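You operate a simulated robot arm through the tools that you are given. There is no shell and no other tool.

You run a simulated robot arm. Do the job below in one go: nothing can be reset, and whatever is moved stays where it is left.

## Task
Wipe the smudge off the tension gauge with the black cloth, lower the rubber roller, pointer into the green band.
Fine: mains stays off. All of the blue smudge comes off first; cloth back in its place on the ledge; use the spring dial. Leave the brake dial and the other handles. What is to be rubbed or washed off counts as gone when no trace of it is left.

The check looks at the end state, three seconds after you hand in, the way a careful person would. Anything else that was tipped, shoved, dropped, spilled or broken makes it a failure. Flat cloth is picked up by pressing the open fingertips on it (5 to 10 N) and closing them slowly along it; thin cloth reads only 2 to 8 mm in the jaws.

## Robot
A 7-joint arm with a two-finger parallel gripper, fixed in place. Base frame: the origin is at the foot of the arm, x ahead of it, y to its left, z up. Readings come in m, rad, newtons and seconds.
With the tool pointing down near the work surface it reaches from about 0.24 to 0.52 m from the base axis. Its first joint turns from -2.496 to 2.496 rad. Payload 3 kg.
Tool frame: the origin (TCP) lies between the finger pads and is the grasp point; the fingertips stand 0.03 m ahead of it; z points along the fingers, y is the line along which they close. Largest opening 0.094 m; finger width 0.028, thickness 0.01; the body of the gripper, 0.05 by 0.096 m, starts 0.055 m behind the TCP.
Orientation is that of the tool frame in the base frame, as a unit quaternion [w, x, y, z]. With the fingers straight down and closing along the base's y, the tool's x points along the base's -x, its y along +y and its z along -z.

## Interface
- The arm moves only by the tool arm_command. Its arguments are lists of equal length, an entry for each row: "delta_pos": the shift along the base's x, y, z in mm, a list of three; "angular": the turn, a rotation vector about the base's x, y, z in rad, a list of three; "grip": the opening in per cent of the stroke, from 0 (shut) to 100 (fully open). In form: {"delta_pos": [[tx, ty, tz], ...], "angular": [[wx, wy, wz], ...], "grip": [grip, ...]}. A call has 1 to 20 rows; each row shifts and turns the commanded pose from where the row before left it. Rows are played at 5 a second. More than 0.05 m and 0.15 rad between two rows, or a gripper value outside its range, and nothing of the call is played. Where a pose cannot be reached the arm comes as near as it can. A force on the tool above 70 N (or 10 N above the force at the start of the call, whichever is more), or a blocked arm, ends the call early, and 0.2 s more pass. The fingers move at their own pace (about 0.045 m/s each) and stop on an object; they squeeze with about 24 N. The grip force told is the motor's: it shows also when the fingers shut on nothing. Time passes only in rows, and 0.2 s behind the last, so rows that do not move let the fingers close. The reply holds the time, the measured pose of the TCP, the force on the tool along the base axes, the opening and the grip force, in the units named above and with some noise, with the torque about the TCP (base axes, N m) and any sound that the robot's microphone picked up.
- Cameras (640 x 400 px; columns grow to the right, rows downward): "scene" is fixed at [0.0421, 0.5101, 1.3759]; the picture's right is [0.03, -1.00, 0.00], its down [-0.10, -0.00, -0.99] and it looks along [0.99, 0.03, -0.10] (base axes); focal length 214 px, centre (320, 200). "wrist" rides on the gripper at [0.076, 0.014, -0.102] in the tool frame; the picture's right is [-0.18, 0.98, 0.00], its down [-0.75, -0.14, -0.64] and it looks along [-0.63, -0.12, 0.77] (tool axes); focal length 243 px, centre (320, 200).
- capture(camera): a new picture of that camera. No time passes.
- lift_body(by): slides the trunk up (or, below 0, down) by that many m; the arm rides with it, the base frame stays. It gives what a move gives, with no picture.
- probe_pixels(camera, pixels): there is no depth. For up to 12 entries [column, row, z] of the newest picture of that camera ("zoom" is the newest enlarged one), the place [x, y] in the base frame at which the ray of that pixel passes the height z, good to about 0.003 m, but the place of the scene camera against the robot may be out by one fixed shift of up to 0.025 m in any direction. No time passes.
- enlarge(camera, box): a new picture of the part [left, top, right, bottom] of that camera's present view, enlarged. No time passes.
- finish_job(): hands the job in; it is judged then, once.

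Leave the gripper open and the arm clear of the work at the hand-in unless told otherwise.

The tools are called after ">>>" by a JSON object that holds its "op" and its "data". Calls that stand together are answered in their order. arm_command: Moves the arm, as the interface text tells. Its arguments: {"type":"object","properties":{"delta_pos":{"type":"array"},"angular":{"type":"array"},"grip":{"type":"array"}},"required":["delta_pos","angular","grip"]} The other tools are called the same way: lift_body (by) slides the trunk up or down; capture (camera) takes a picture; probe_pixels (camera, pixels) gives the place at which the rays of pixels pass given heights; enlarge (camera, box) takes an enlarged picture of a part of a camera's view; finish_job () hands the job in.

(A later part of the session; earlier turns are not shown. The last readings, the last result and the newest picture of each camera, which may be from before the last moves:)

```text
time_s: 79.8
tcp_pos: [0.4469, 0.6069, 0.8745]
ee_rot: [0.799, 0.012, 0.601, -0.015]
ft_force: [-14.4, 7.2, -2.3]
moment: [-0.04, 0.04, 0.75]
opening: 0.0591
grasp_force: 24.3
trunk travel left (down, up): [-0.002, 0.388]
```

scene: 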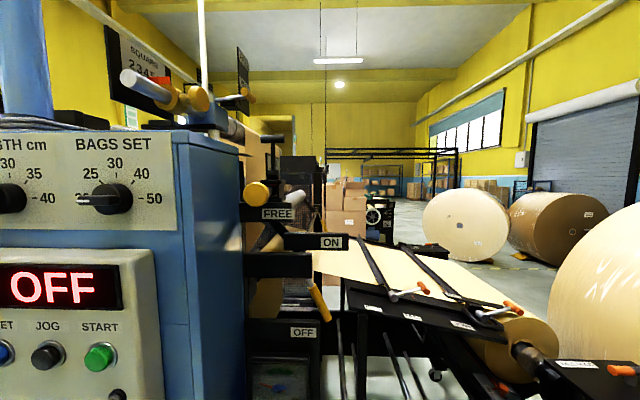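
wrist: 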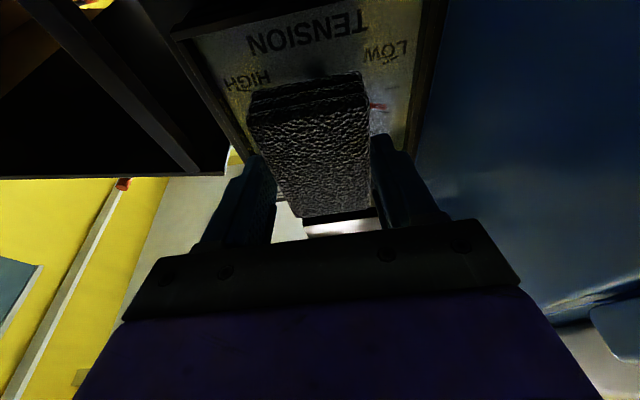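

Now it's leaning on the left edge, so about -0.015 rad total is right. I'll rotate back 0.023.

>>> {"op": "arm_command", "data": {"delta_pos": [[0, 0, 0], [0, 0, 0], [0, 0, 0]], "angular": [[0, 0, 0.023], [0, 0, 0], [0, 0, 0]], "grip": [40, 40, 40]}}

```text
time_s: 80.6
tcp_pos: [0.4493, 0.6057, 0.8748]
ee_rot: [0.8, 0.006, 0.6, -0.006]
ft_force: [-13.7, 2.1, 0.1]
moment: [-0.01, -0.17, 0.5]
opening: 0.0588
grasp_force: 23.7
trunk travel left (down, up): [-0.002, 0.388]
```

I'll back the pad off a little and look at what the first strokes achieved.

>>> {"op": "arm_command", "data": {"delta_pos": [[-10, 0, 0], [-15, 0, 0], [-20, 0, 0], [-20, 0, 0], [-15, 0, 0], [0, 0, 0]], "angular": [[0, 0, 0], [0, 0, 0], [0, 0, 0], [0, 0, 0], [0, 0, 0], [0, 0, 0]], "grip": [40, 40, 40, 40, 40, 40]}}

>>> {"op": "enlarge", "data": {"camera": "wrist", "box": [220, 0, 420, 125]}}

>>> {"op": "enlarge", "data": {"camera": "scene", "box": [220, 320, 348, 400]}}

```text
time_s: 82.0
tcp_pos: [0.3687, 0.6072, 0.876]
ee_rot: [0.799, 0.006, 0.601, -0.006]
ft_force: [1.0, 0.3, -0.9]
moment: [-0.01, 0.01, -0.05]
opening: 0.0591
grasp_force: 24.0
trunk travel left (down, up): [-0.002, 0.388]
```

```text
3.20 times, centred on (320, 62) of wrist
```

zoom: 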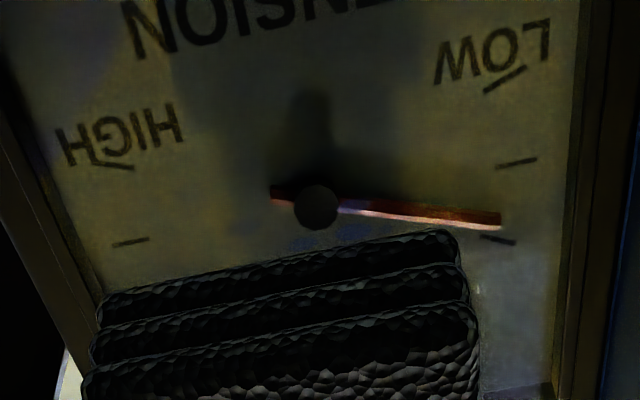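

```text
5.00 times, centred on (284, 360) of scene
```

zoom: 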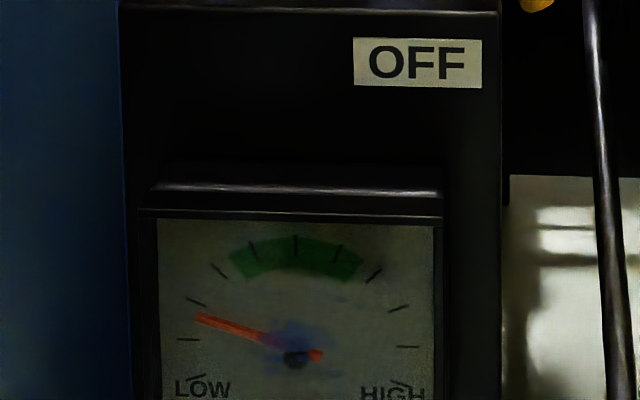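

The wiping works: the smudge has faded to a faint haze around the hub. I'll return to contact with a tiny yaw trim and make more strokes, covering a larger area in both directions.

>>> {"op": "arm_command", "data": {"delta_pos": [[15, 0, 0], [20, 0, 0], [20, 0, 0], [18, 0, 0], [5, 0, 0], [2.5, 0, 0], [0, 0, 0]], "angular": [[0, 0, 0.009], [0, 0, 0], [0, 0, 0], [0, 0, 0], [0, 0, 0], [0, 0, 0], [0, 0, 0]], "grip": [40, 40, 40, 40, 40, 40, 40]}}

```text
time_s: 83.6
tcp_pos: [0.4485, 0.6077, 0.8743]
ee_rot: [0.799, 0.002, 0.601, -0.002]
ft_force: [-10.5, -2.8, -3.7]
moment: [0.12, -0.07, -0.38]
opening: 0.059
grasp_force: 23.7
trunk travel left (down, up): [-0.002, 0.388]
```

10 N. I'll do raster strokes: y ±16 mm while stepping z upward, then back.

>>> {"op": "arm_command", "data": {"delta_pos": [[0, 8, 0], [0, 8, 0], [0, 0, 5], [0, -8, 0], [0, -8, 0], [0, -8, 0], [0, -8, 0], [0, 0, 5], [0, 8, 0], [0, 8, 0], [0, 8, 0], [0, 8, 0], [0, 0, 5], [0, -8, 0], [0, -8, 0], [0, -8, 0], [0, -8, 0], [0, 8, 0], [0, 8, 0], [0, 0, 0]], "angular": [[0, 0, -0.005], [0, 0, 0], [0, 0, 0], [0, 0, 0], [0, 0, 0], [0, 0, 0], [0, 0, 0], [0, 0, 0], [0, 0, 0], [0, 0, 0], [0, 0, 0], [0, 0, 0], [0, 0, 0], [0, 0, 0], [0, 0, 0], [0, 0, 0], [0, 0, 0], [0, 0, 0], [0, 0, 0], [0, 0, 0]], "grip": [40, 40, 40, 40, 40, 40, 40, 40, 40, 40, 40, 40, 40, 40, 40, 40, 40, 40, 40, 40]}}

>>> {"op": "enlarge", "data": {"camera": "scene", "box": [220, 320, 348, 400]}}

```text
time_s: 87.8
tcp_pos: [0.449, 0.6064, 0.8896]
ee_rot: [0.8, 0.006, 0.6, -0.006]
ft_force: [-14.8, -6.6, 0.5]
moment: [0.02, -0.06, -0.16]
opening: 0.0587
grasp_force: 24.1
trunk travel left (down, up): [-0.002, 0.388]
```

```text
5.00 times, centred on (284, 360) of scene
```

zoom: 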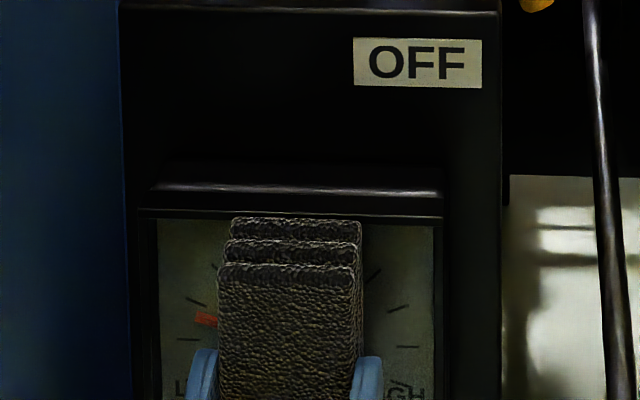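

The torque now shows nearly flat contact. I'll continue rastering back down to z≈0.862.

>>> {"op": "arm_command", "data": {"delta_pos": [[0, 8, -2], [0, 8, -2], [0, -8, -2], [0, -8, -2], [0, -8, -2], [0, -8, -2], [0, 8, -2], [0, 8, -2], [0, 8, -2], [0, 8, -2], [0, -8, -2], [0, -8, -2], [0, -8, -2], [0, -8, -1], [0, 8, 0], [0, 8, 0], [0, 8, 0], [0, 8, 0], [0, -8, 0], [0, -8, 0]], "angular": [[0, 0, 0], [0, 0, 0], [0, 0, 0], [0, 0, 0], [0, 0, 0], [0, 0, 0], [0, 0, 0], [0, 0, 0], [0, 0, 0], [0, 0, 0], [0, 0, 0], [0, 0, 0], [0, 0, 0], [0, 0, 0], [0, 0, 0], [0, 0, 0], [0, 0, 0], [0, 0, 0], [0, 0, 0], [0, 0, 0]], "grip": [40, 40, 40, 40, 40, 40, 40, 40, 40, 40, 40, 40, 40, 40, 40, 40, 40, 40, 40, 40]}}

>>> {"op": "enlarge", "data": {"camera": "scene", "box": [220, 320, 348, 400]}}

```text
time_s: 92.0
tcp_pos: [0.4491, 0.6063, 0.8618]
ee_rot: [0.799, 0.002, 0.601, -0.003]
ft_force: [-9.4, 4.0, -0.8]
moment: [-0.14, -0.19, 0.26]
opening: 0.0589
grasp_force: 24.0
trunk travel left (down, up): [-0.002, 0.388]
```

```text
5.00 times, centred on (284, 360) of scene
```

zoom: 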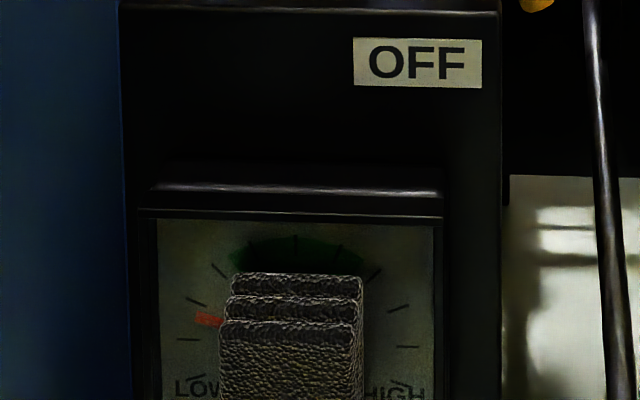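

Good pressure throughout. I'll raster upward once more, then back off to inspect.

>>> {"op": "arm_command", "data": {"delta_pos": [[0, 8, 2], [0, 8, 2], [0, -8, 2], [0, -8, 2], [0, -8, 2], [0, -8, 2], [0, 8, 2], [0, 8, 2], [0, 8, 2], [0, 8, 2], [0, -8, 2], [0, -8, 2], [0, -8, 2], [0, -8, 0], [0, 8, 0], [0, 8, 0], [0, 8, 0], [0, 8, 0], [0, -8, 0], [0, -8, 0]], "angular": [[0, 0, 0], [0, 0, 0], [0, 0, 0], [0, 0, 0], [0, 0, 0], [0, 0, 0], [0, 0, 0], [0, 0, 0], [0, 0, 0], [0, 0, 0], [0, 0, 0], [0, 0, 0], [0, 0, 0], [0, 0, 0], [0, 0, 0], [0, 0, 0], [0, 0, 0], [0, 0, 0], [0, 0, 0], [0, 0, 0]], "grip": [40, 40, 40, 40, 40, 40, 40, 40, 40, 40, 40, 40, 40, 40, 40, 40, 40, 40, 40, 40]}}

>>> {"op": "arm_command", "data": {"delta_pos": [[-10, 0, 0], [-15, 0, -5], [-20, 0, -5], [-20, 0, -5], [-25, 0, 0], [-25, 0, 0], [0, 0, 0]], "angular": [[0, 0, 0], [0, 0, 0], [0, 0, 0], [0, 0, 0], [0, 0, 0], [0, 0, 0], [0, 0, 0]], "grip": [40, 40, 40, 40, 40, 40, 40]}}

>>> {"op": "enlarge", "data": {"camera": "scene", "box": [220, 320, 348, 400]}}

>>> {"op": "capture", "data": {"camera": "wrist"}}

```text
time_s: 96.2
tcp_pos: [0.4486, 0.6055, 0.8885]
ee_rot: [0.799, 0.003, 0.601, -0.003]
ft_force: [-1.7, 1.1, 0.3]
moment: [-0.03, -0.03, 0.12]
opening: 0.0589
grasp_force: 24.2
trunk travel left (down, up): [-0.002, 0.388]
```

```text
time_s: 97.8
tcp_pos: [0.3335, 0.6064, 0.8734]
ee_rot: [0.799, 0.005, 0.601, -0.004]
ft_force: [0.3, 0.0, -0.4]
moment: [0.0, 0.02, 0.0]
opening: 0.0588
grasp_force: 23.9
trunk travel left (down, up): [-0.002, 0.388]
```

```text
5.00 times, centred on (284, 360) of scene
```

zoom: 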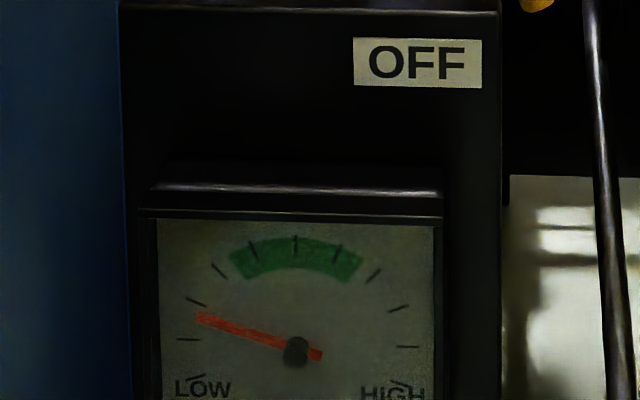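

```text
taken
```

wrist: 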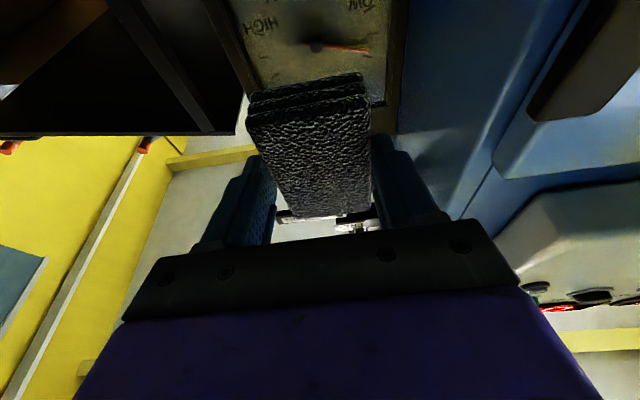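

The smudge looks gone in the scene view. I'll check closely at high zoom in both cameras for any trace.

>>> {"op": "enlarge", "data": {"camera": "scene", "box": [250, 362, 312, 400]}}

>>> {"op": "enlarge", "data": {"camera": "wrist", "box": [235, 0, 400, 100]}}

```text
10.32 times, centred on (281, 381) of scene
```

zoom: 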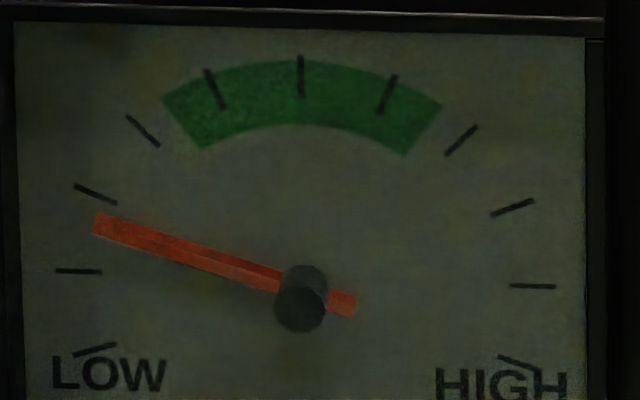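

```text
3.88 times, centred on (318, 50) of wrist
```

zoom: 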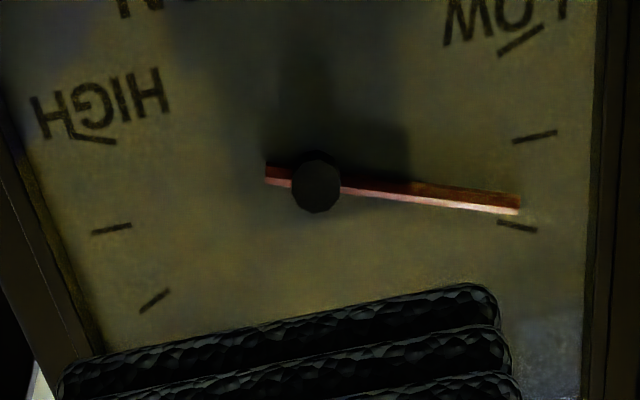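

At 10x zoom no blue trace is visible. The last pass ended with light pressure, so I'll make one more firm pass over the whole area to be certain nothing faint is left.

>>> {"op": "arm_command", "data": {"delta_pos": [[25, 0, 0], [25, 0, 0], [25, 0, 0], [25, 0, 0], [10, 0, 0], [4, 0, 0], [1.5, 0, 0], [0, 0, 0]], "angular": [[0, 0, 0], [0, 0, 0], [0, 0, 0], [0, 0, 0], [0, 0, 0], [0, 0, 0], [0, 0, 0], [0, 0, 0]], "grip": [40, 40, 40, 40, 40, 40, 40, 40]}}

```text
time_s: 99.6
tcp_pos: [0.4485, 0.607, 0.8737]
ee_rot: [0.799, 0.004, 0.601, -0.004]
ft_force: [-4.8, -1.9, -2.7]
moment: [0.0, -0.01, 0.1]
opening: 0.0588
grasp_force: 24.4
trunk travel left (down, up): [-0.002, 0.388]
```

Light contact at 5 N. I'll press 1.5 mm more, then raster from low to high across the area.

>>> {"op": "arm_command", "data": {"delta_pos": [[1.5, 0, -6], [0, 8, -6], [0, 8, 0], [0, -8, 2], [0, -8, 2], [0, -8, 2], [0, -8, 2], [0, 8, 2], [0, 8, 2], [0, 8, 2], [0, 8, 2], [0, -8, 2], [0, -8, 2], [0, -8, 2], [0, -8, 2], [0, 8, 2], [0, 8, 2], [0, 8, 0], [0, 8, 0], [0, -8, 0]], "angular": [[0, 0, 0], [0, 0, 0], [0, 0, 0], [0, 0, 0], [0, 0, 0], [0, 0, 0], [0, 0, 0], [0, 0, 0], [0, 0, 0], [0, 0, 0], [0, 0, 0], [0, 0, 0], [0, 0, 0], [0, 0, 0], [0, 0, 0], [0, 0, 0], [0, 0, 0], [0, 0, 0], [0, 0, 0], [0, 0, 0]], "grip": [40, 40, 40, 40, 40, 40, 40, 40, 40, 40, 40, 40, 40, 40, 40, 40, 40, 40, 40, 40]}}

>>> {"op": "arm_command", "data": {"delta_pos": [[0, -8, 0], [0, -8, 0], [0, -6, 0], [0, 8, 0], [0, 8, -3], [0, 8, -3], [0, -8, -3], [0, -8, -3], [0, -8, -3], [0, 8, -3], [0, 8, -3], [0, 0, 0]], "angular": [[0, 0, 0], [0, 0, 0], [0, 0, 0], [0, 0, 0], [0, 0, 0], [0, 0, 0], [0, 0, 0], [0, 0, 0], [0, 0, 0], [0, 0, 0], [0, 0, 0], [0, 0, 0]], "grip": [40, 40, 40, 40, 40, 40, 40, 40, 40, 40, 40, 40]}}

```text
time_s: 103.8
tcp_pos: [0.4512, 0.6162, 0.8887]
ee_rot: [0.8, 0.003, 0.6, -0.003]
ft_force: [-10.3, 4.3, -2.0]
moment: [-0.05, -0.11, 0.02]
opening: 0.059
grasp_force: 24.3
trunk travel left (down, up): [-0.002, 0.388]
```

```text
time_s: 106.4
tcp_pos: [0.4506, 0.6078, 0.8688]
ee_rot: [0.8, 0.005, 0.6, -0.004]
ft_force: [-12.0, -4.9, 1.8]
moment: [-0.01, 0.06, 0.03]
opening: 0.059
grasp_force: 24.1
trunk travel left (down, up): [-0.002, 0.388]
```

Firm, flat contact on the whole pass. Now I'll back off to inspect again.

>>> {"op": "arm_command", "data": {"delta_pos": [[-10, 0, 0], [-20, 0, 2], [-25, 0, 2], [-25, 0, 2], [-25, -4, 0], [-15, -4, 0], [0, 0, 0]], "angular": [[0, 0, 0], [0, 0, 0], [0, 0, 0], [0, 0, 0], [0, 0, 0], [0, 0, 0], [0, 0, 0]], "grip": [40, 40, 40, 40, 40, 40, 40]}}

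>>> {"op": "enlarge", "data": {"camera": "scene", "box": [250, 362, 312, 400]}}

>>> {"op": "enlarge", "data": {"camera": "wrist", "box": [235, 0, 400, 100]}}

```text
time_s: 108.0
tcp_pos: [0.3303, 0.6007, 0.8751]
ee_rot: [0.799, 0.004, 0.601, -0.004]
ft_force: [-0.5, 0.2, -0.5]
moment: [0.0, 0.02, -0.03]
opening: 0.0589
grasp_force: 23.9
trunk travel left (down, up): [-0.002, 0.388]
```

```text
10.32 times, centred on (281, 381) of scene
```

zoom: 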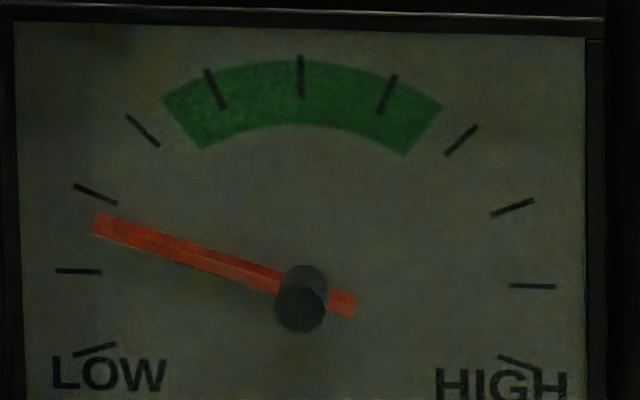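

```text
3.88 times, centred on (318, 50) of wrist
```

zoom: 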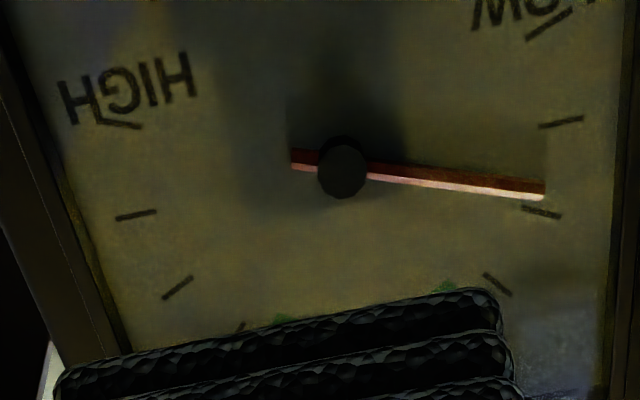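

The glass is clean from both views. Now I'll return the cloth by reversing my path: first rotate back toward pointing down while drifting to about (0.30, 0.56, 0.87).

>>> {"op": "arm_command", "data": {"delta_pos": [[-4, -5, 0], [-4, -5, 0], [-4, -5, 0], [-4, -5, 0], [-4, -5, 0], [-4, -5, 0], [-4, -5, 0], [-2, -4, -3], [0, 0, 0]], "angular": [[0, 0.084, 0], [0, 0.084, 0], [0, 0.084, 0], [0, 0.084, 0], [0, 0.084, 0], [0, 0.084, 0], [0, 0.084, 0], [0, 0.084, 0], [0, 0, 0]], "grip": [40, 40, 40, 40, 40, 40, 40, 40, 40]}}

>>> {"op": "arm_command", "data": {"delta_pos": [[3, 2, -9], [3, 2, -9], [3, 2, -9], [3, 2, -9], [3, 2, -9], [3, 2, -9], [3, 2, -9], [3, 2, -9], [3, 2, -9], [3, 2, -9], [0, 0, 0], [0, 0, 0]], "angular": [[0, 0.09, 0], [0, 0.09, 0], [0, 0.09, 0], [0, 0.09, 0], [0, 0.09, 0], [0, 0.09, 0], [0, 0.09, 0], [0, 0.09, 0], [0, 0.09, 0], [0, 0.09, 0], [0, 0, 0], [0, 0, 0]], "grip": [40, 40, 40, 40, 40, 40, 40, 40, 40, 40, 40, 40]}}

>>> {"op": "capture", "data": {"camera": "wrist"}}

```text
time_s: 110.0
tcp_pos: [0.3013, 0.5618, 0.8715]
ee_rot: [0.557, 0.002, 0.831, -0.005]
ft_force: [-0.2, 0.7, 0.0]
moment: [0.0, 0.03, 0.01]
opening: 0.0592
grasp_force: 23.9
trunk travel left (down, up): [-0.002, 0.388]
```

```text
time_s: 112.6
tcp_pos: [0.331, 0.581, 0.7819]
ee_rot: [0.139, 0.001, 0.99, -0.006]
ft_force: [-0.4, -0.5, 0.0]
moment: [0.01, -0.01, -0.02]
opening: 0.0589
grasp_force: 23.8
trunk travel left (down, up): [-0.002, 0.388]
```

```text
taken
```

wrist: 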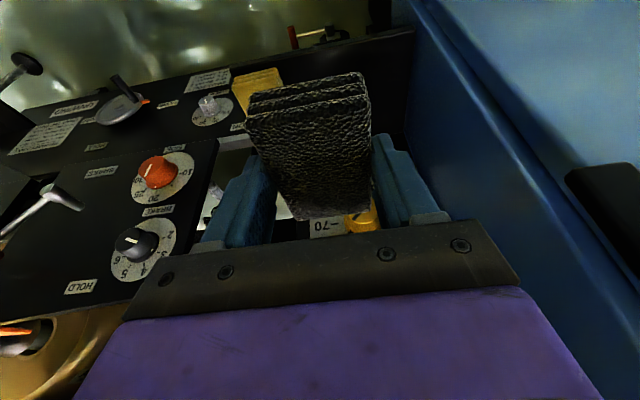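

The pad is still square in the jaws. I'll move above its place, restoring the -0.08 yaw, to about (0.414, 0.608, 0.65).

>>> {"op": "arm_command", "data": {"delta_pos": [[12, 4, -19], [12, 4, -19], [12, 4, -19], [12, 4, -19], [12, 4, -19], [12, 4, -19], [11, 3, -18], [0, 0, 0], [0, 0, 0]], "angular": [[0, 0, -0.014], [0, 0, -0.014], [0, 0, -0.014], [0, 0, -0.014], [0, 0, -0.014], [0, 0, 0], [0, 0, 0], [0, 0, 0], [0, 0, 0]], "grip": [40, 40, 40, 40, 40, 40, 40, 40, 40]}}

>>> {"op": "capture", "data": {"camera": "wrist"}}

```text
time_s: 114.6
tcp_pos: [0.4142, 0.6081, 0.6496]
ee_rot: [0.14, 0.036, 0.989, -0.012]
ft_force: [0.0, 0.0, -0.5]
moment: [0.02, 0.01, -0.02]
opening: 0.059
grasp_force: 23.8
trunk travel left (down, up): [-0.002, 0.388]
```

```text
taken
```

wrist: 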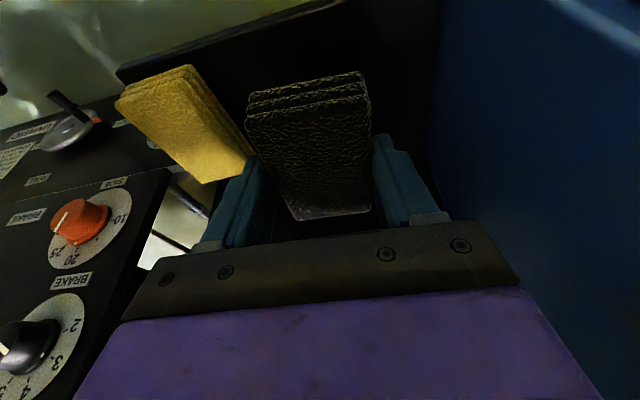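

Well aligned. I'll lower to just above the ledge, then in small steps until light contact.

>>> {"op": "arm_command", "data": {"delta_pos": [[0, 0, -12], [0, 0, -12], [0, 0, -12], [0, 0, -10], [0, 0, -6], [0, 0, -4], [0, 0, -2], [0, 0, 0]], "angular": [[0, 0, 0], [0, 0, 0], [0, 0, 0], [0, 0, 0], [0, 0, 0], [0, 0, 0], [0, 0, 0], [0, 0, 0]], "grip": [40, 40, 40, 40, 40, 40, 40, 40]}}

```text
time_s: 116.4
tcp_pos: [0.4149, 0.6081, 0.5927]
ee_rot: [0.139, 0.035, 0.99, -0.011]
ft_force: [-0.7, 0.3, -0.9]
moment: [0.01, 0.0, 0.0]
opening: 0.059
grasp_force: 24.0
trunk travel left (down, up): [-0.002, 0.388]
```

>>> {"op": "arm_command", "data": {"delta_pos": [[0, 0, -1], [0, 0, -1], [0, 0, -1], [0, 0, -1], [0, 0, 0]], "angular": [[0, 0, 0], [0, 0, 0], [0, 0, 0], [0, 0, 0], [0, 0, 0]], "grip": [40, 40, 40, 40, 40]}}

```text
time_s: 117.6
tcp_pos: [0.4138, 0.6083, 0.5888]
ee_rot: [0.138, 0.036, 0.99, -0.01]
ft_force: [-0.9, 0.7, -0.7]
moment: [0.04, 0.02, -0.02]
opening: 0.059
grasp_force: 23.7
trunk travel left (down, up): [-0.002, 0.388]
```

No contact yet at z 0.589; the pad slid slightly back in the jaws while wiping. I'll continue in 1 mm steps.

>>> {"op": "arm_command", "data": {"delta_pos": [[0, 0, -1], [0, 0, -1], [0, 0, -1], [0, 0, 0]], "angular": [[0, 0, 0], [0, 0, 0], [0, 0, 0], [0, 0, 0]], "grip": [40, 40, 40, 40]}}

```text
time_s: 118.6
tcp_pos: [0.414, 0.6072, 0.5868]
ee_rot: [0.141, 0.035, 0.989, -0.009]
ft_force: [-0.6, -0.8, 3.2]
moment: [0.08, -0.23, -0.07]
opening: 0.0591
grasp_force: 24.0
trunk travel left (down, up): [-0.002, 0.388]
```

Light contact at 3 N, so the pad is on the ledge. I'll open slowly to 75 %.

>>> {"op": "arm_command", "data": {"delta_pos": [[0, 0, 0], [0, 0, 0], [0, 0, 0], [0, 0, 0], [0, 0, 0], [0, 0, 0]], "angular": [[0, 0, 0], [0, 0, 0], [0, 0, 0], [0, 0, 0], [0, 0, 0], [0, 0, 0]], "grip": [62, 65, 69, 73, 75, 75]}}

>>> {"op": "capture", "data": {"camera": "wrist"}}

```text
time_s: 120.0
tcp_pos: [0.4121, 0.6077, 0.5884]
ee_rot: [0.14, 0.036, 0.989, -0.01]
ft_force: [0.4, 0.1, -0.2]
moment: [-0.01, -0.01, 0.02]
opening: 0.0705
grasp_force: 0.0
trunk travel left (down, up): [-0.002, 0.388]
```

```text
taken
```

wrist: 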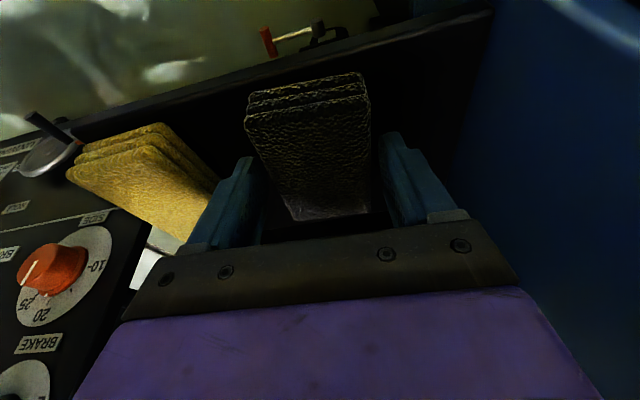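

The pad is released and stands free between the fingers. I'll rise straight up and check its position.

>>> {"op": "arm_command", "data": {"delta_pos": [[0, 0, 5], [0, 0, 8], [0, 0, 12], [0, 0, 15], [-3, 0, 15], [-4, 0, 15], [-5, 0, 15], [0, 0, 0]], "angular": [[0, 0, 0], [0, 0, 0], [0, 0, 0], [0, 0, 0], [0, 0, 0], [0, 0, 0], [0, 0, 0], [0, 0, 0]], "grip": [75, 75, 75, 75, 75, 75, 75, 75]}}

>>> {"op": "capture", "data": {"camera": "wrist"}}

>>> {"op": "enlarge", "data": {"camera": "wrist", "box": [220, 0, 420, 150]}}

```text
time_s: 121.8
tcp_pos: [0.4016, 0.6089, 0.6702]
ee_rot: [0.139, 0.035, 0.99, -0.011]
ft_force: [0.5, 0.3, -0.4]
moment: [0.03, -0.02, -0.01]
opening: 0.0704
grasp_force: 0.0
trunk travel left (down, up): [-0.002, 0.388]
```

```text
taken
```

wrist: 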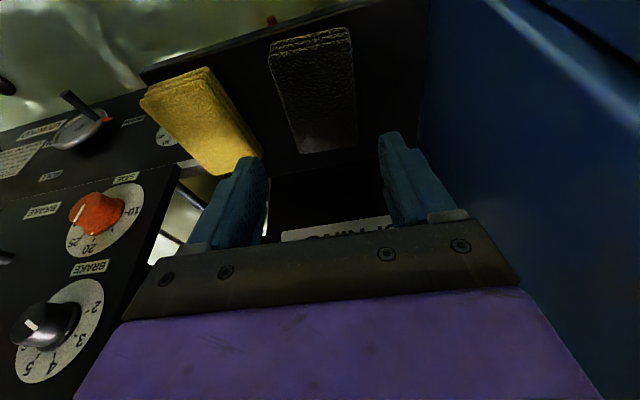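

```text
2.67 times, centred on (320, 75) of wrist
```

zoom: 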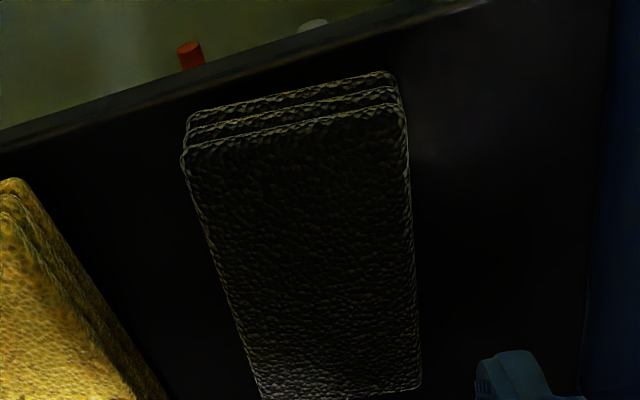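

The pad lies flat on the ledge. I'll probe its corners to compare with the original place, which was centred at about (0.421, 0.609).

>>> {"op": "probe_pixels", "data": {"camera": "wrist", "pixels": [[268.7, 58.1, 0.5755], [350, 41.3, 0.5755], [357.5, 146.2, 0.5755], [297, 151, 0.5755], [160, 95, 0.5755], [210, 70, 0.5755]]}}

```text
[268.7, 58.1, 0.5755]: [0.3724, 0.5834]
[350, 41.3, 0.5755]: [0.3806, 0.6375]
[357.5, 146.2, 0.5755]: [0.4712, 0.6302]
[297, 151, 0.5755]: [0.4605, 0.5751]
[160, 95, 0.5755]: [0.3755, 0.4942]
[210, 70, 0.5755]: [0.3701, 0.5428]
```

The pad's centre is now about (0.421, 0.607), essentially its original place. Next is the roller lever. I'll back out along the same path with the tool turning forward to about 1.18 rad, and close the fingers for pushing later.

>>> {"op": "arm_command", "data": {"delta_pos": [[-12, -4, 18], [-12, -4, 18], [-12, -4, 18], [-12, -4, 18], [-12, -4, 19], [-12, -4, 19], [0, 0, 0]], "angular": [[0, 0, 0.014], [0, 0, 0.014], [0, 0, 0.014], [0, 0, 0.014], [0, 0, 0.014], [0, 0, 0], [0, 0, 0]], "grip": [75, 75, 75, 75, 75, 75, 75]}}

>>> {"op": "arm_command", "data": {"delta_pos": [[-3, -2, 9], [-3, -2, 9], [-3, -2, 9], [-3, -2, 9], [-3, -2, 9], [-3, -2, 9], [-3, -2, 9], [-3, -2, 9], [-3, -2, 9], [-3, -2, 9], [0, 0, 0]], "angular": [[0, -0.09, 0], [0, -0.09, 0], [0, -0.09, 0], [0, -0.09, 0], [0, -0.09, 0], [0, -0.09, 0], [0, -0.09, 0], [0, -0.09, 0], [0, -0.09, 0], [0, -0.09, 0], [0, 0, 0]], "grip": [50, 20, 0, 0, 0, 0, 0, 0, 0, 0, 0]}}

>>> {"op": "lift_body", "data": {"by": 0.2}}

>>> {"op": "capture", "data": {"camera": "wrist"}}

>>> {"op": "capture", "data": {"camera": "scene"}}

```text
time_s: 123.4
tcp_pos: [0.3305, 0.5838, 0.7795]
ee_rot: [0.139, 0.001, 0.99, -0.007]
ft_force: [-0.1, -0.5, -0.6]
moment: [-0.01, -0.02, 0.01]
opening: 0.0705
grasp_force: 0.0
trunk travel left (down, up): [-0.002, 0.388]
```

```text
time_s: 125.8
tcp_pos: [0.2996, 0.5651, 0.8702]
ee_rot: [0.557, 0.003, 0.83, -0.005]
ft_force: [-0.9, -0.2, 0.1]
moment: [-0.02, 0.02, -0.01]
opening: 0.0
grasp_force: 23.6
trunk travel left (down, up): [-0.002, 0.388]
```

```text
time_s: 128.0
tcp_pos: [0.3006, 0.5645, 1.0686]
ee_rot: [0.557, 0.003, 0.831, -0.005]
ft_force: [-0.4, 0.3, -0.7]
moment: [0.01, -0.04, 0.02]
opening: 0.0
grasp_force: 24.3
trunk travel left (down, up): [-0.202, 0.188]
```

```text
taken
```

wrist: 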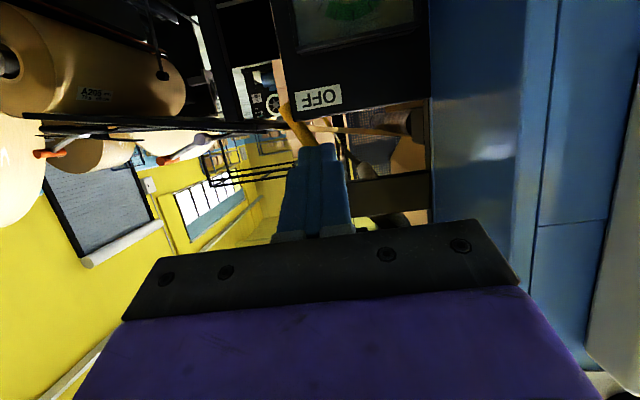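

```text
taken
```

scene: 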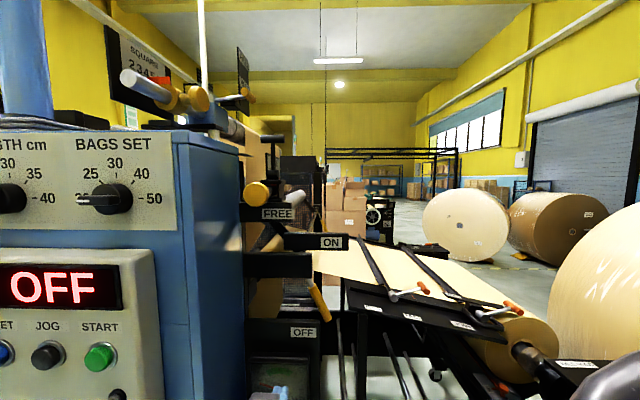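

I see the yellow handle at about (295,120) next to the OFF label. I'll enlarge to measure it.

>>> {"op": "enlarge", "data": {"camera": "wrist", "box": [260, 70, 440, 240]}}

>>> {"op": "enlarge", "data": {"camera": "scene", "box": [240, 220, 368, 340]}}

```text
2.35 times, centred on (350, 155) of wrist
```

zoom: 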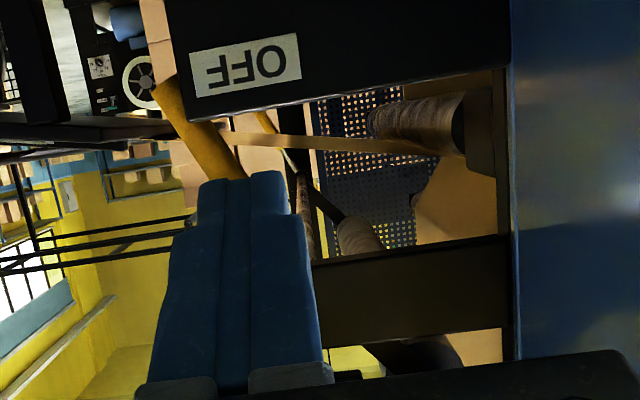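

```text
3.33 times, centred on (304, 280) of scene
```

zoom: 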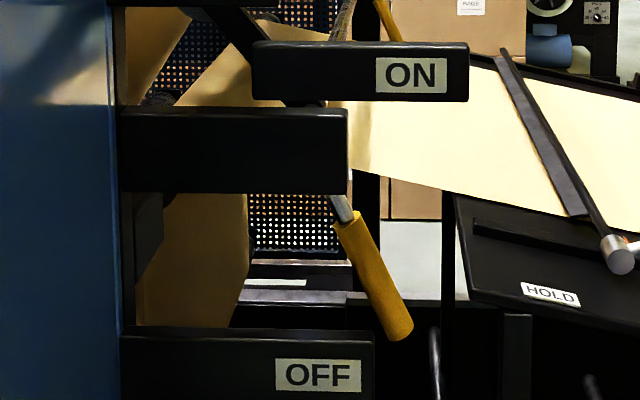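

The fingers hide the lever. I'll shift the tool 0.09 m to the right for an unobstructed, more accurate view of the handle.

>>> {"op": "arm_command", "data": {"delta_pos": [[0, -18, 0], [0, -18, 0], [0, -18, 0], [0, -18, 0], [0, -18, 0], [0, 0, 0], [0, 0, 0]], "angular": [[0, 0, 0], [0, 0, 0], [0, 0, 0], [0, 0, 0], [0, 0, 0], [0, 0, 0], [0, 0, 0]], "grip": [0, 0, 0, 0, 0, 0, 0]}}

>>> {"op": "capture", "data": {"camera": "wrist"}}

>>> {"op": "enlarge", "data": {"camera": "wrist", "box": [320, 60, 500, 220]}}

```text
time_s: 129.8
tcp_pos: [0.3236, 0.4491, 1.0536]
ee_rot: [0.544, 0.028, 0.838, -0.032]
ft_force: [0.2, -0.7, 0.4]
moment: [-0.02, -0.02, 0.04]
opening: 0.0
grasp_force: 23.7
trunk travel left (down, up): [-0.202, 0.188]
stopped in row 7: the arm was blocked; the commanded pose is now the measured one
```

```text
taken
```

wrist: 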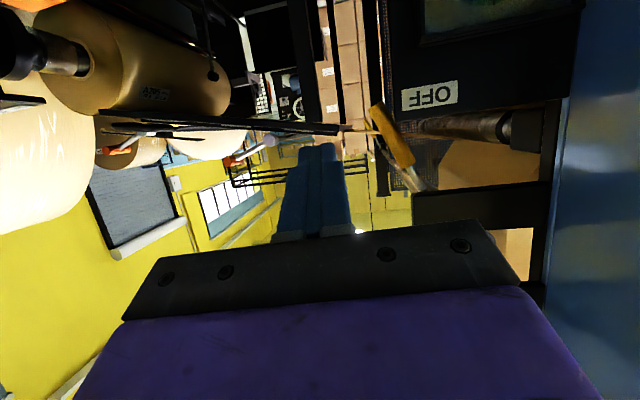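

```text
2.50 times, centred on (410, 140) of wrist
```

zoom: 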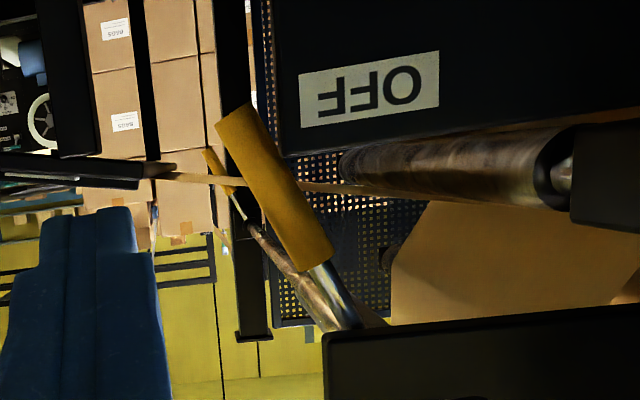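

I now have a consistent fix from three views: the handle's axis is at x≈0.585, running from (y 0.538, z 1.0895) down to (y 0.497, z 1.002). The middle bar's face is at x≈0.547 with its lower edge at z≈1.13, and the OFF plate's top is at z≈1.035. I'll push with closed fingers entering the gap left of the handle at z≈1.065, then sweep right and up. First I'll return left to y≈0.555 and restore the orientation.

>>> {"op": "arm_command", "data": {"delta_pos": [[-1, 15, 2], [-1, 15, 2], [-1, 15, 2], [-1, 15, 2], [0, 15, 2], [0, 15, 2], [0, 15, 2], [0, 0, 0], [0, 0, 0]], "angular": [[0.003, -0.007, 0.012], [0.003, -0.007, 0.012], [0.003, -0.007, 0.012], [0.003, -0.007, 0.012], [0.003, -0.007, 0.012], [0.003, -0.007, 0.012], [0.003, -0.007, 0.012], [0, 0, 0], [0, 0, 0]], "grip": [0, 0, 0, 0, 0, 0, 0, 0, 0]}}

```text
time_s: 131.8
tcp_pos: [0.3149, 0.5603, 1.0746]
ee_rot: [0.569, -0.006, 0.822, 0.008]
ft_force: [0.0, -0.1, -0.2]
moment: [0.0, 0.03, -0.02]
opening: 0.0
grasp_force: 23.7
trunk travel left (down, up): [-0.202, 0.188]
```

Tracking is good again. I'll move forward to x≈0.49 at y≈0.575, z≈1.07, with the tips just in front of the gap, and check the view.

>>> {"op": "arm_command", "data": {"delta_pos": [[25, 2, 0], [25, 2, 0], [25, 2, -1], [25, 2, -1], [25, 2, -1], [25, 2, -1], [25, 3, -1], [0, 0, 0]], "angular": [[0, 0, 0], [0, 0, 0], [0, 0, 0], [0, 0, 0], [0, 0, 0], [0, 0, 0], [0, 0, 0], [0, 0, 0]], "grip": [0, 0, 0, 0, 0, 0, 0, 0]}}

>>> {"op": "capture", "data": {"camera": "wrist"}}

>>> {"op": "enlarge", "data": {"camera": "scene", "box": [240, 220, 368, 340]}}

```text
time_s: 133.6
tcp_pos: [0.4903, 0.574, 1.0703]
ee_rot: [0.569, -0.006, 0.822, 0.007]
ft_force: [-0.1, -0.3, -0.2]
moment: [-0.02, 0.0, -0.01]
opening: 0.0001
grasp_force: 24.3
trunk travel left (down, up): [-0.202, 0.188]
```

```text
taken
```

wrist: 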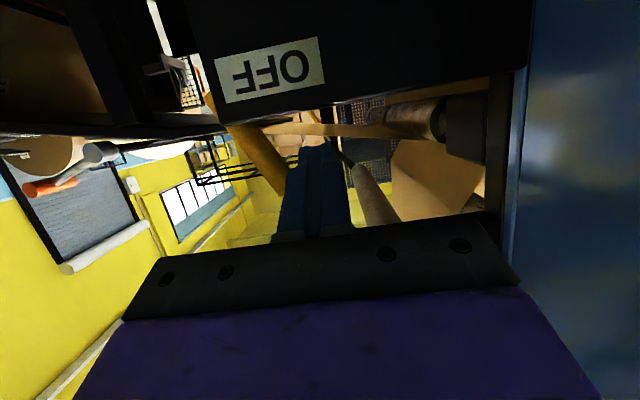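

```text
3.33 times, centred on (304, 280) of scene
```

zoom: 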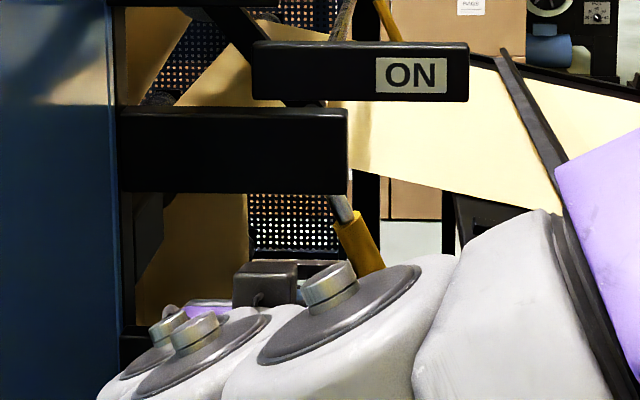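

The fingers point into the gap just left of the handle. I'll zoom in to check that nothing else lies in the insertion path.

>>> {"op": "enlarge", "data": {"camera": "wrist", "box": [200, 80, 520, 240]}}

>>> {"op": "enlarge", "data": {"camera": "scene", "box": [260, 250, 340, 320]}}

```text
2.00 times, centred on (360, 160) of wrist
```

zoom: 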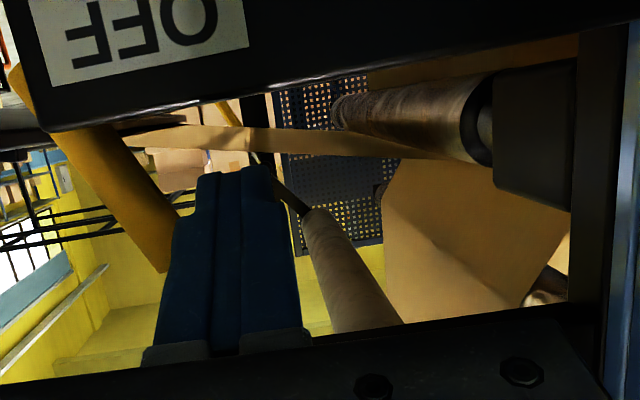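

```text
5.71 times, centred on (300, 285) of scene
```

zoom: 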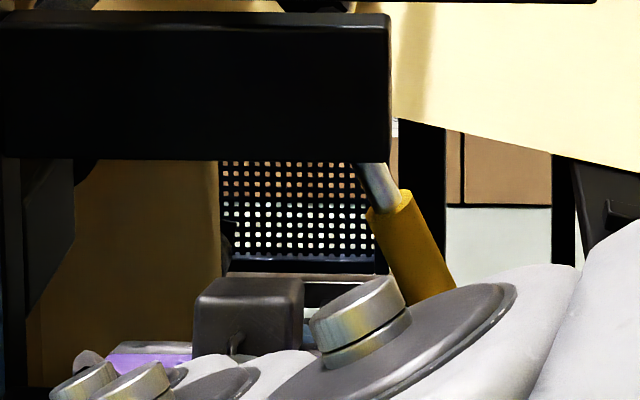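

The path ahead of the fingertips is clear: the roller is higher and the paper edge is further left. I'll insert 82 mm straight forward and watch the force.

>>> {"op": "arm_command", "data": {"delta_pos": [[12, 0, 0], [12, 0, 0], [12, 0, 0], [12, 0, 0], [12, 0, 0], [12, 0, 0], [10, 0, 0], [0, 0, 0]], "angular": [[0, 0, 0], [0, 0, 0], [0, 0, 0], [0, 0, 0], [0, 0, 0], [0, 0, 0], [0, 0, 0], [0, 0, 0]], "grip": [0, 0, 0, 0, 0, 0, 0, 0]}}

>>> {"op": "capture", "data": {"camera": "wrist"}}

>>> {"op": "enlarge", "data": {"camera": "scene", "box": [240, 220, 368, 340]}}

```text
time_s: 135.4
tcp_pos: [0.5707, 0.574, 1.0684]
ee_rot: [0.569, -0.006, 0.822, 0.007]
ft_force: [-0.3, -0.3, -0.1]
moment: [-0.04, 0.0, 0.01]
opening: 0.0
grasp_force: 23.9
trunk travel left (down, up): [-0.202, 0.188]
```

```text
taken
```

wrist: 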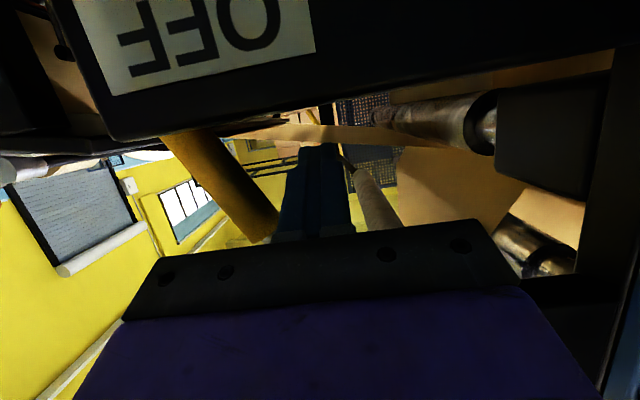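

```text
3.33 times, centred on (304, 280) of scene
```

zoom: 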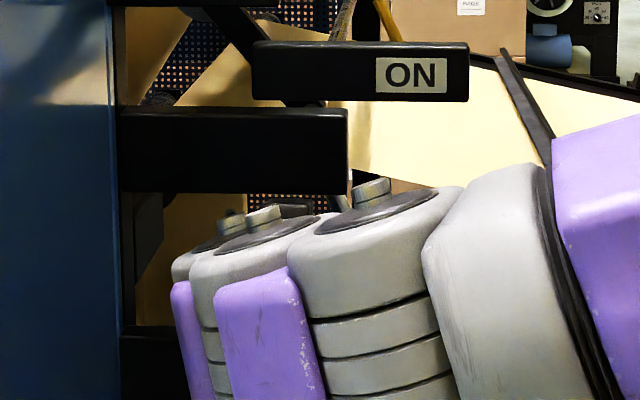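

Inserted without contact; the handle is immediately to the right of the fingers, on the left in the picture. I'll start pushing right in 6 mm steps.

>>> {"op": "arm_command", "data": {"delta_pos": [[0, -6, 0], [0, -6, 0], [0, -6, 0], [0, -6, 0], [0, 0, 0]], "angular": [[0, 0, 0], [0, 0, 0], [0, 0, 0], [0, 0, 0], [0, 0, 0]], "grip": [0, 0, 0, 0, 0]}}

>>> {"op": "capture", "data": {"camera": "wrist"}}

```text
time_s: 136.6
tcp_pos: [0.5692, 0.5544, 1.0671]
ee_rot: [0.57, -0.009, 0.822, 0.007]
ft_force: [-7.6, 19.1, 0.1]
moment: [-0.32, -0.05, 0.0]
opening: 0.0
grasp_force: 24.3
trunk travel left (down, up): [-0.202, 0.188]
```

```text
taken
```

wrist: 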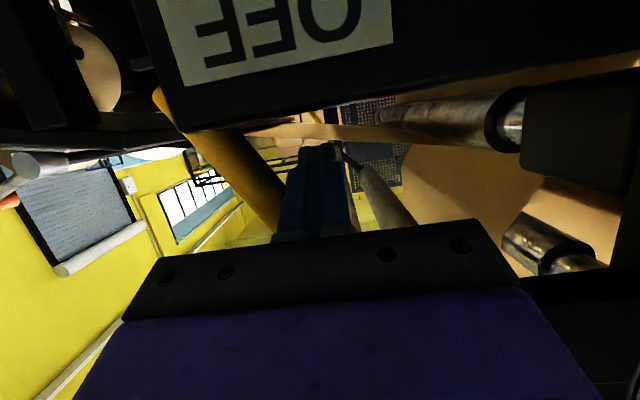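

Contact: 19 N against the handle's upper part. I'll continue pushing in small steps to see whether it swings.

>>> {"op": "arm_command", "data": {"delta_pos": [[0, -5, 0], [0, -5, 0], [0, -5, 0], [0, 0, 0]], "angular": [[0, 0, 0], [0, 0, 0], [0, 0, 0], [0, 0, 0]], "grip": [0, 0, 0, 0]}}

>>> {"op": "capture", "data": {"camera": "wrist"}}

>>> {"op": "capture", "data": {"camera": "scene"}}

```text
time_s: 137.6
tcp_pos: [0.572, 0.5358, 1.0693]
ee_rot: [0.57, -0.006, 0.822, 0.008]
ft_force: [-0.7, 0.8, -0.1]
moment: [-0.02, 0.02, -0.01]
opening: 0.0
grasp_force: 24.2
trunk travel left (down, up): [-0.202, 0.188]
```

```text
taken
```

wrist: 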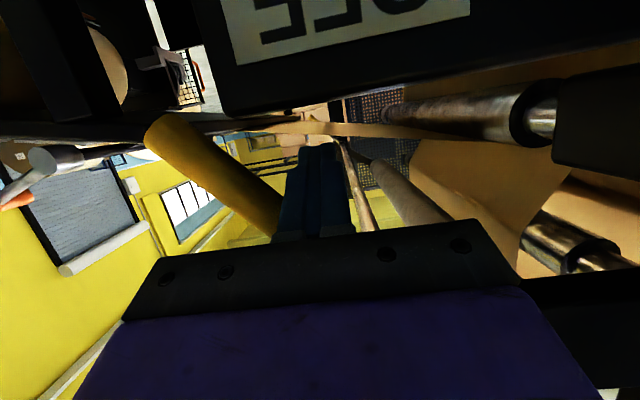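

```text
taken
```

scene: 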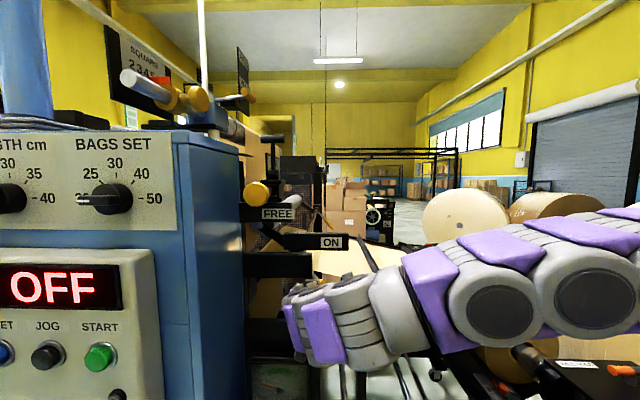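

The lever moved: the handle has swung in the picture and the force dropped. I'll continue along the arc, right and slightly up.

>>> {"op": "arm_command", "data": {"delta_pos": [[0, -7, 1], [0, -7, 1], [0, -7, 1], [0, -7, 1], [0, -7, 1], [0, -7, 1], [0, 0, 0]], "angular": [[0, 0, 0], [0, 0, 0], [0, 0, 0], [0, 0, 0], [0, 0, 0], [0, 0, 0], [0, 0, 0]], "grip": [0, 0, 0, 0, 0, 0, 0]}}

>>> {"op": "capture", "data": {"camera": "wrist"}}

>>> {"op": "enlarge", "data": {"camera": "scene", "box": [240, 160, 400, 340]}}

```text
time_s: 139.2
tcp_pos: [0.5726, 0.4946, 1.0743]
ee_rot: [0.569, -0.006, 0.822, 0.008]
ft_force: [-0.6, 2.5, -2.7]
moment: [-0.02, -0.02, 0.0]
opening: 0.0001
grasp_force: 24.1
trunk travel left (down, up): [-0.202, 0.188]
```

```text
taken
```

wrist: 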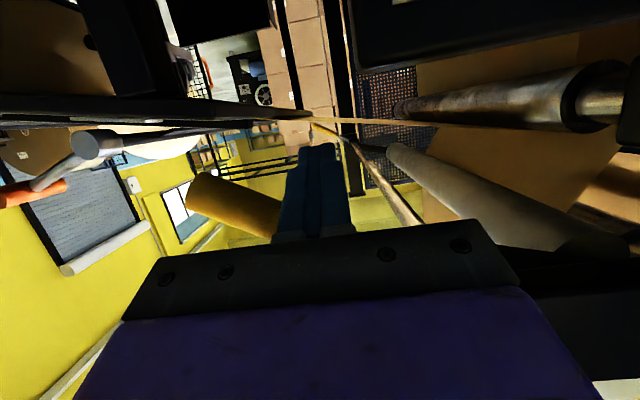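

```text
2.22 times, centred on (320, 250) of scene
```

zoom: 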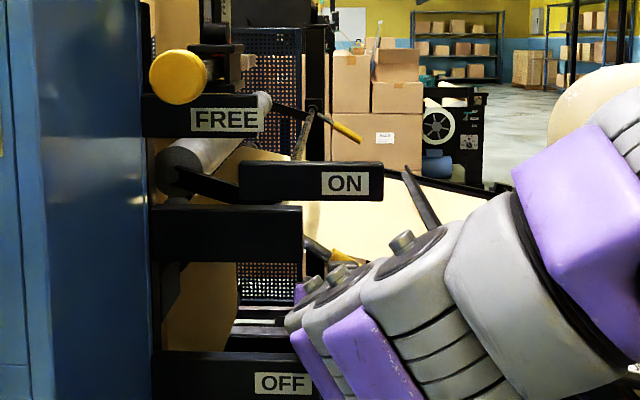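

The rubber roller has clearly come down partway in the scene view, and the far lever is turning with it. I'll follow the arc further, right and up.

>>> {"op": "arm_command", "data": {"delta_pos": [[0, -7.5, 4], [0, -7.5, 4], [0, -7.5, 4], [0, -7.5, 4], [0, -7.5, 5], [0, 0, 0]], "angular": [[0, 0, 0], [0, 0, 0], [0, 0, 0], [0, 0, 0], [0, 0, 0], [0, 0, 0]], "grip": [0, 0, 0, 0, 0, 0]}}

>>> {"op": "capture", "data": {"camera": "wrist"}}

>>> {"op": "enlarge", "data": {"camera": "scene", "box": [240, 160, 400, 340]}}

```text
time_s: 140.6
tcp_pos: [0.5711, 0.4564, 1.0946]
ee_rot: [0.569, -0.005, 0.822, 0.007]
ft_force: [-1.4, 1.9, -1.2]
moment: [-0.01, -0.01, -0.02]
opening: 0.0002
grasp_force: 24.5
trunk travel left (down, up): [-0.202, 0.188]
```

```text
taken
```

wrist: 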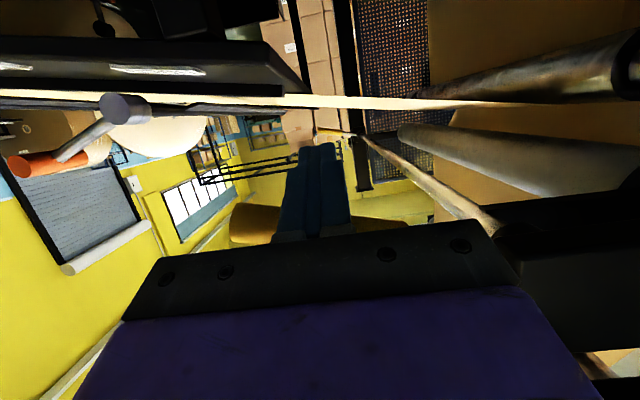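

```text
2.22 times, centred on (320, 250) of scene
```

zoom: 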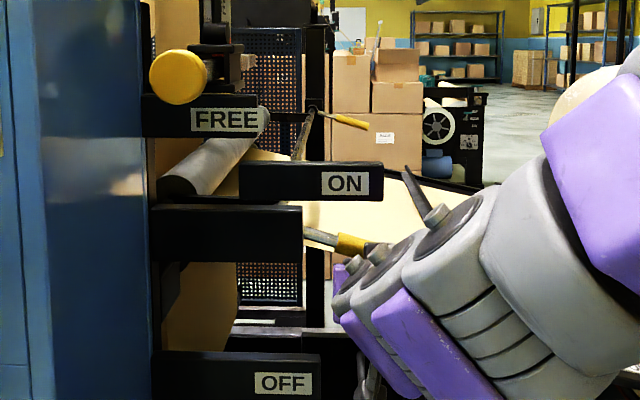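

The lever is now just below horizontal and the roller is lower still. I'll continue upward, watching for the end stop.

>>> {"op": "arm_command", "data": {"delta_pos": [[0, -4, 6], [0, -4, 6], [0, -3, 6], [0, -3, 6], [0, 0, 0]], "angular": [[0, 0, 0], [0, 0, 0], [0, 0, 0], [0, 0, 0], [0, 0, 0]], "grip": [0, 0, 0, 0, 0]}}

>>> {"op": "enlarge", "data": {"camera": "scene", "box": [240, 160, 400, 340]}}

```text
time_s: 141.8
tcp_pos: [0.5722, 0.4408, 1.1204]
ee_rot: [0.569, -0.005, 0.822, 0.007]
ft_force: [0.2, -0.4, -0.4]
moment: [0.0, -0.01, 0.0]
opening: 0.0
grasp_force: 24.1
trunk travel left (down, up): [-0.202, 0.188]
```

```text
2.22 times, centred on (320, 250) of scene
```

zoom: 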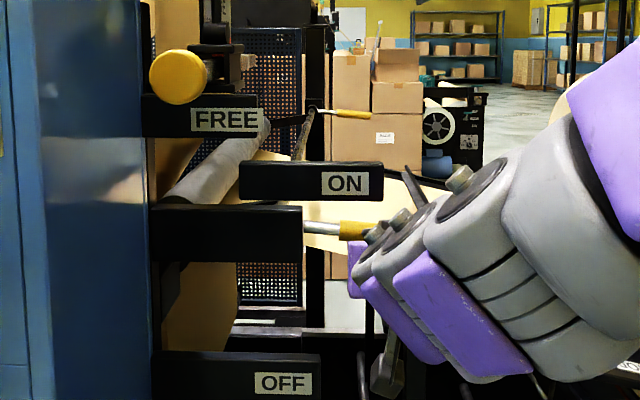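

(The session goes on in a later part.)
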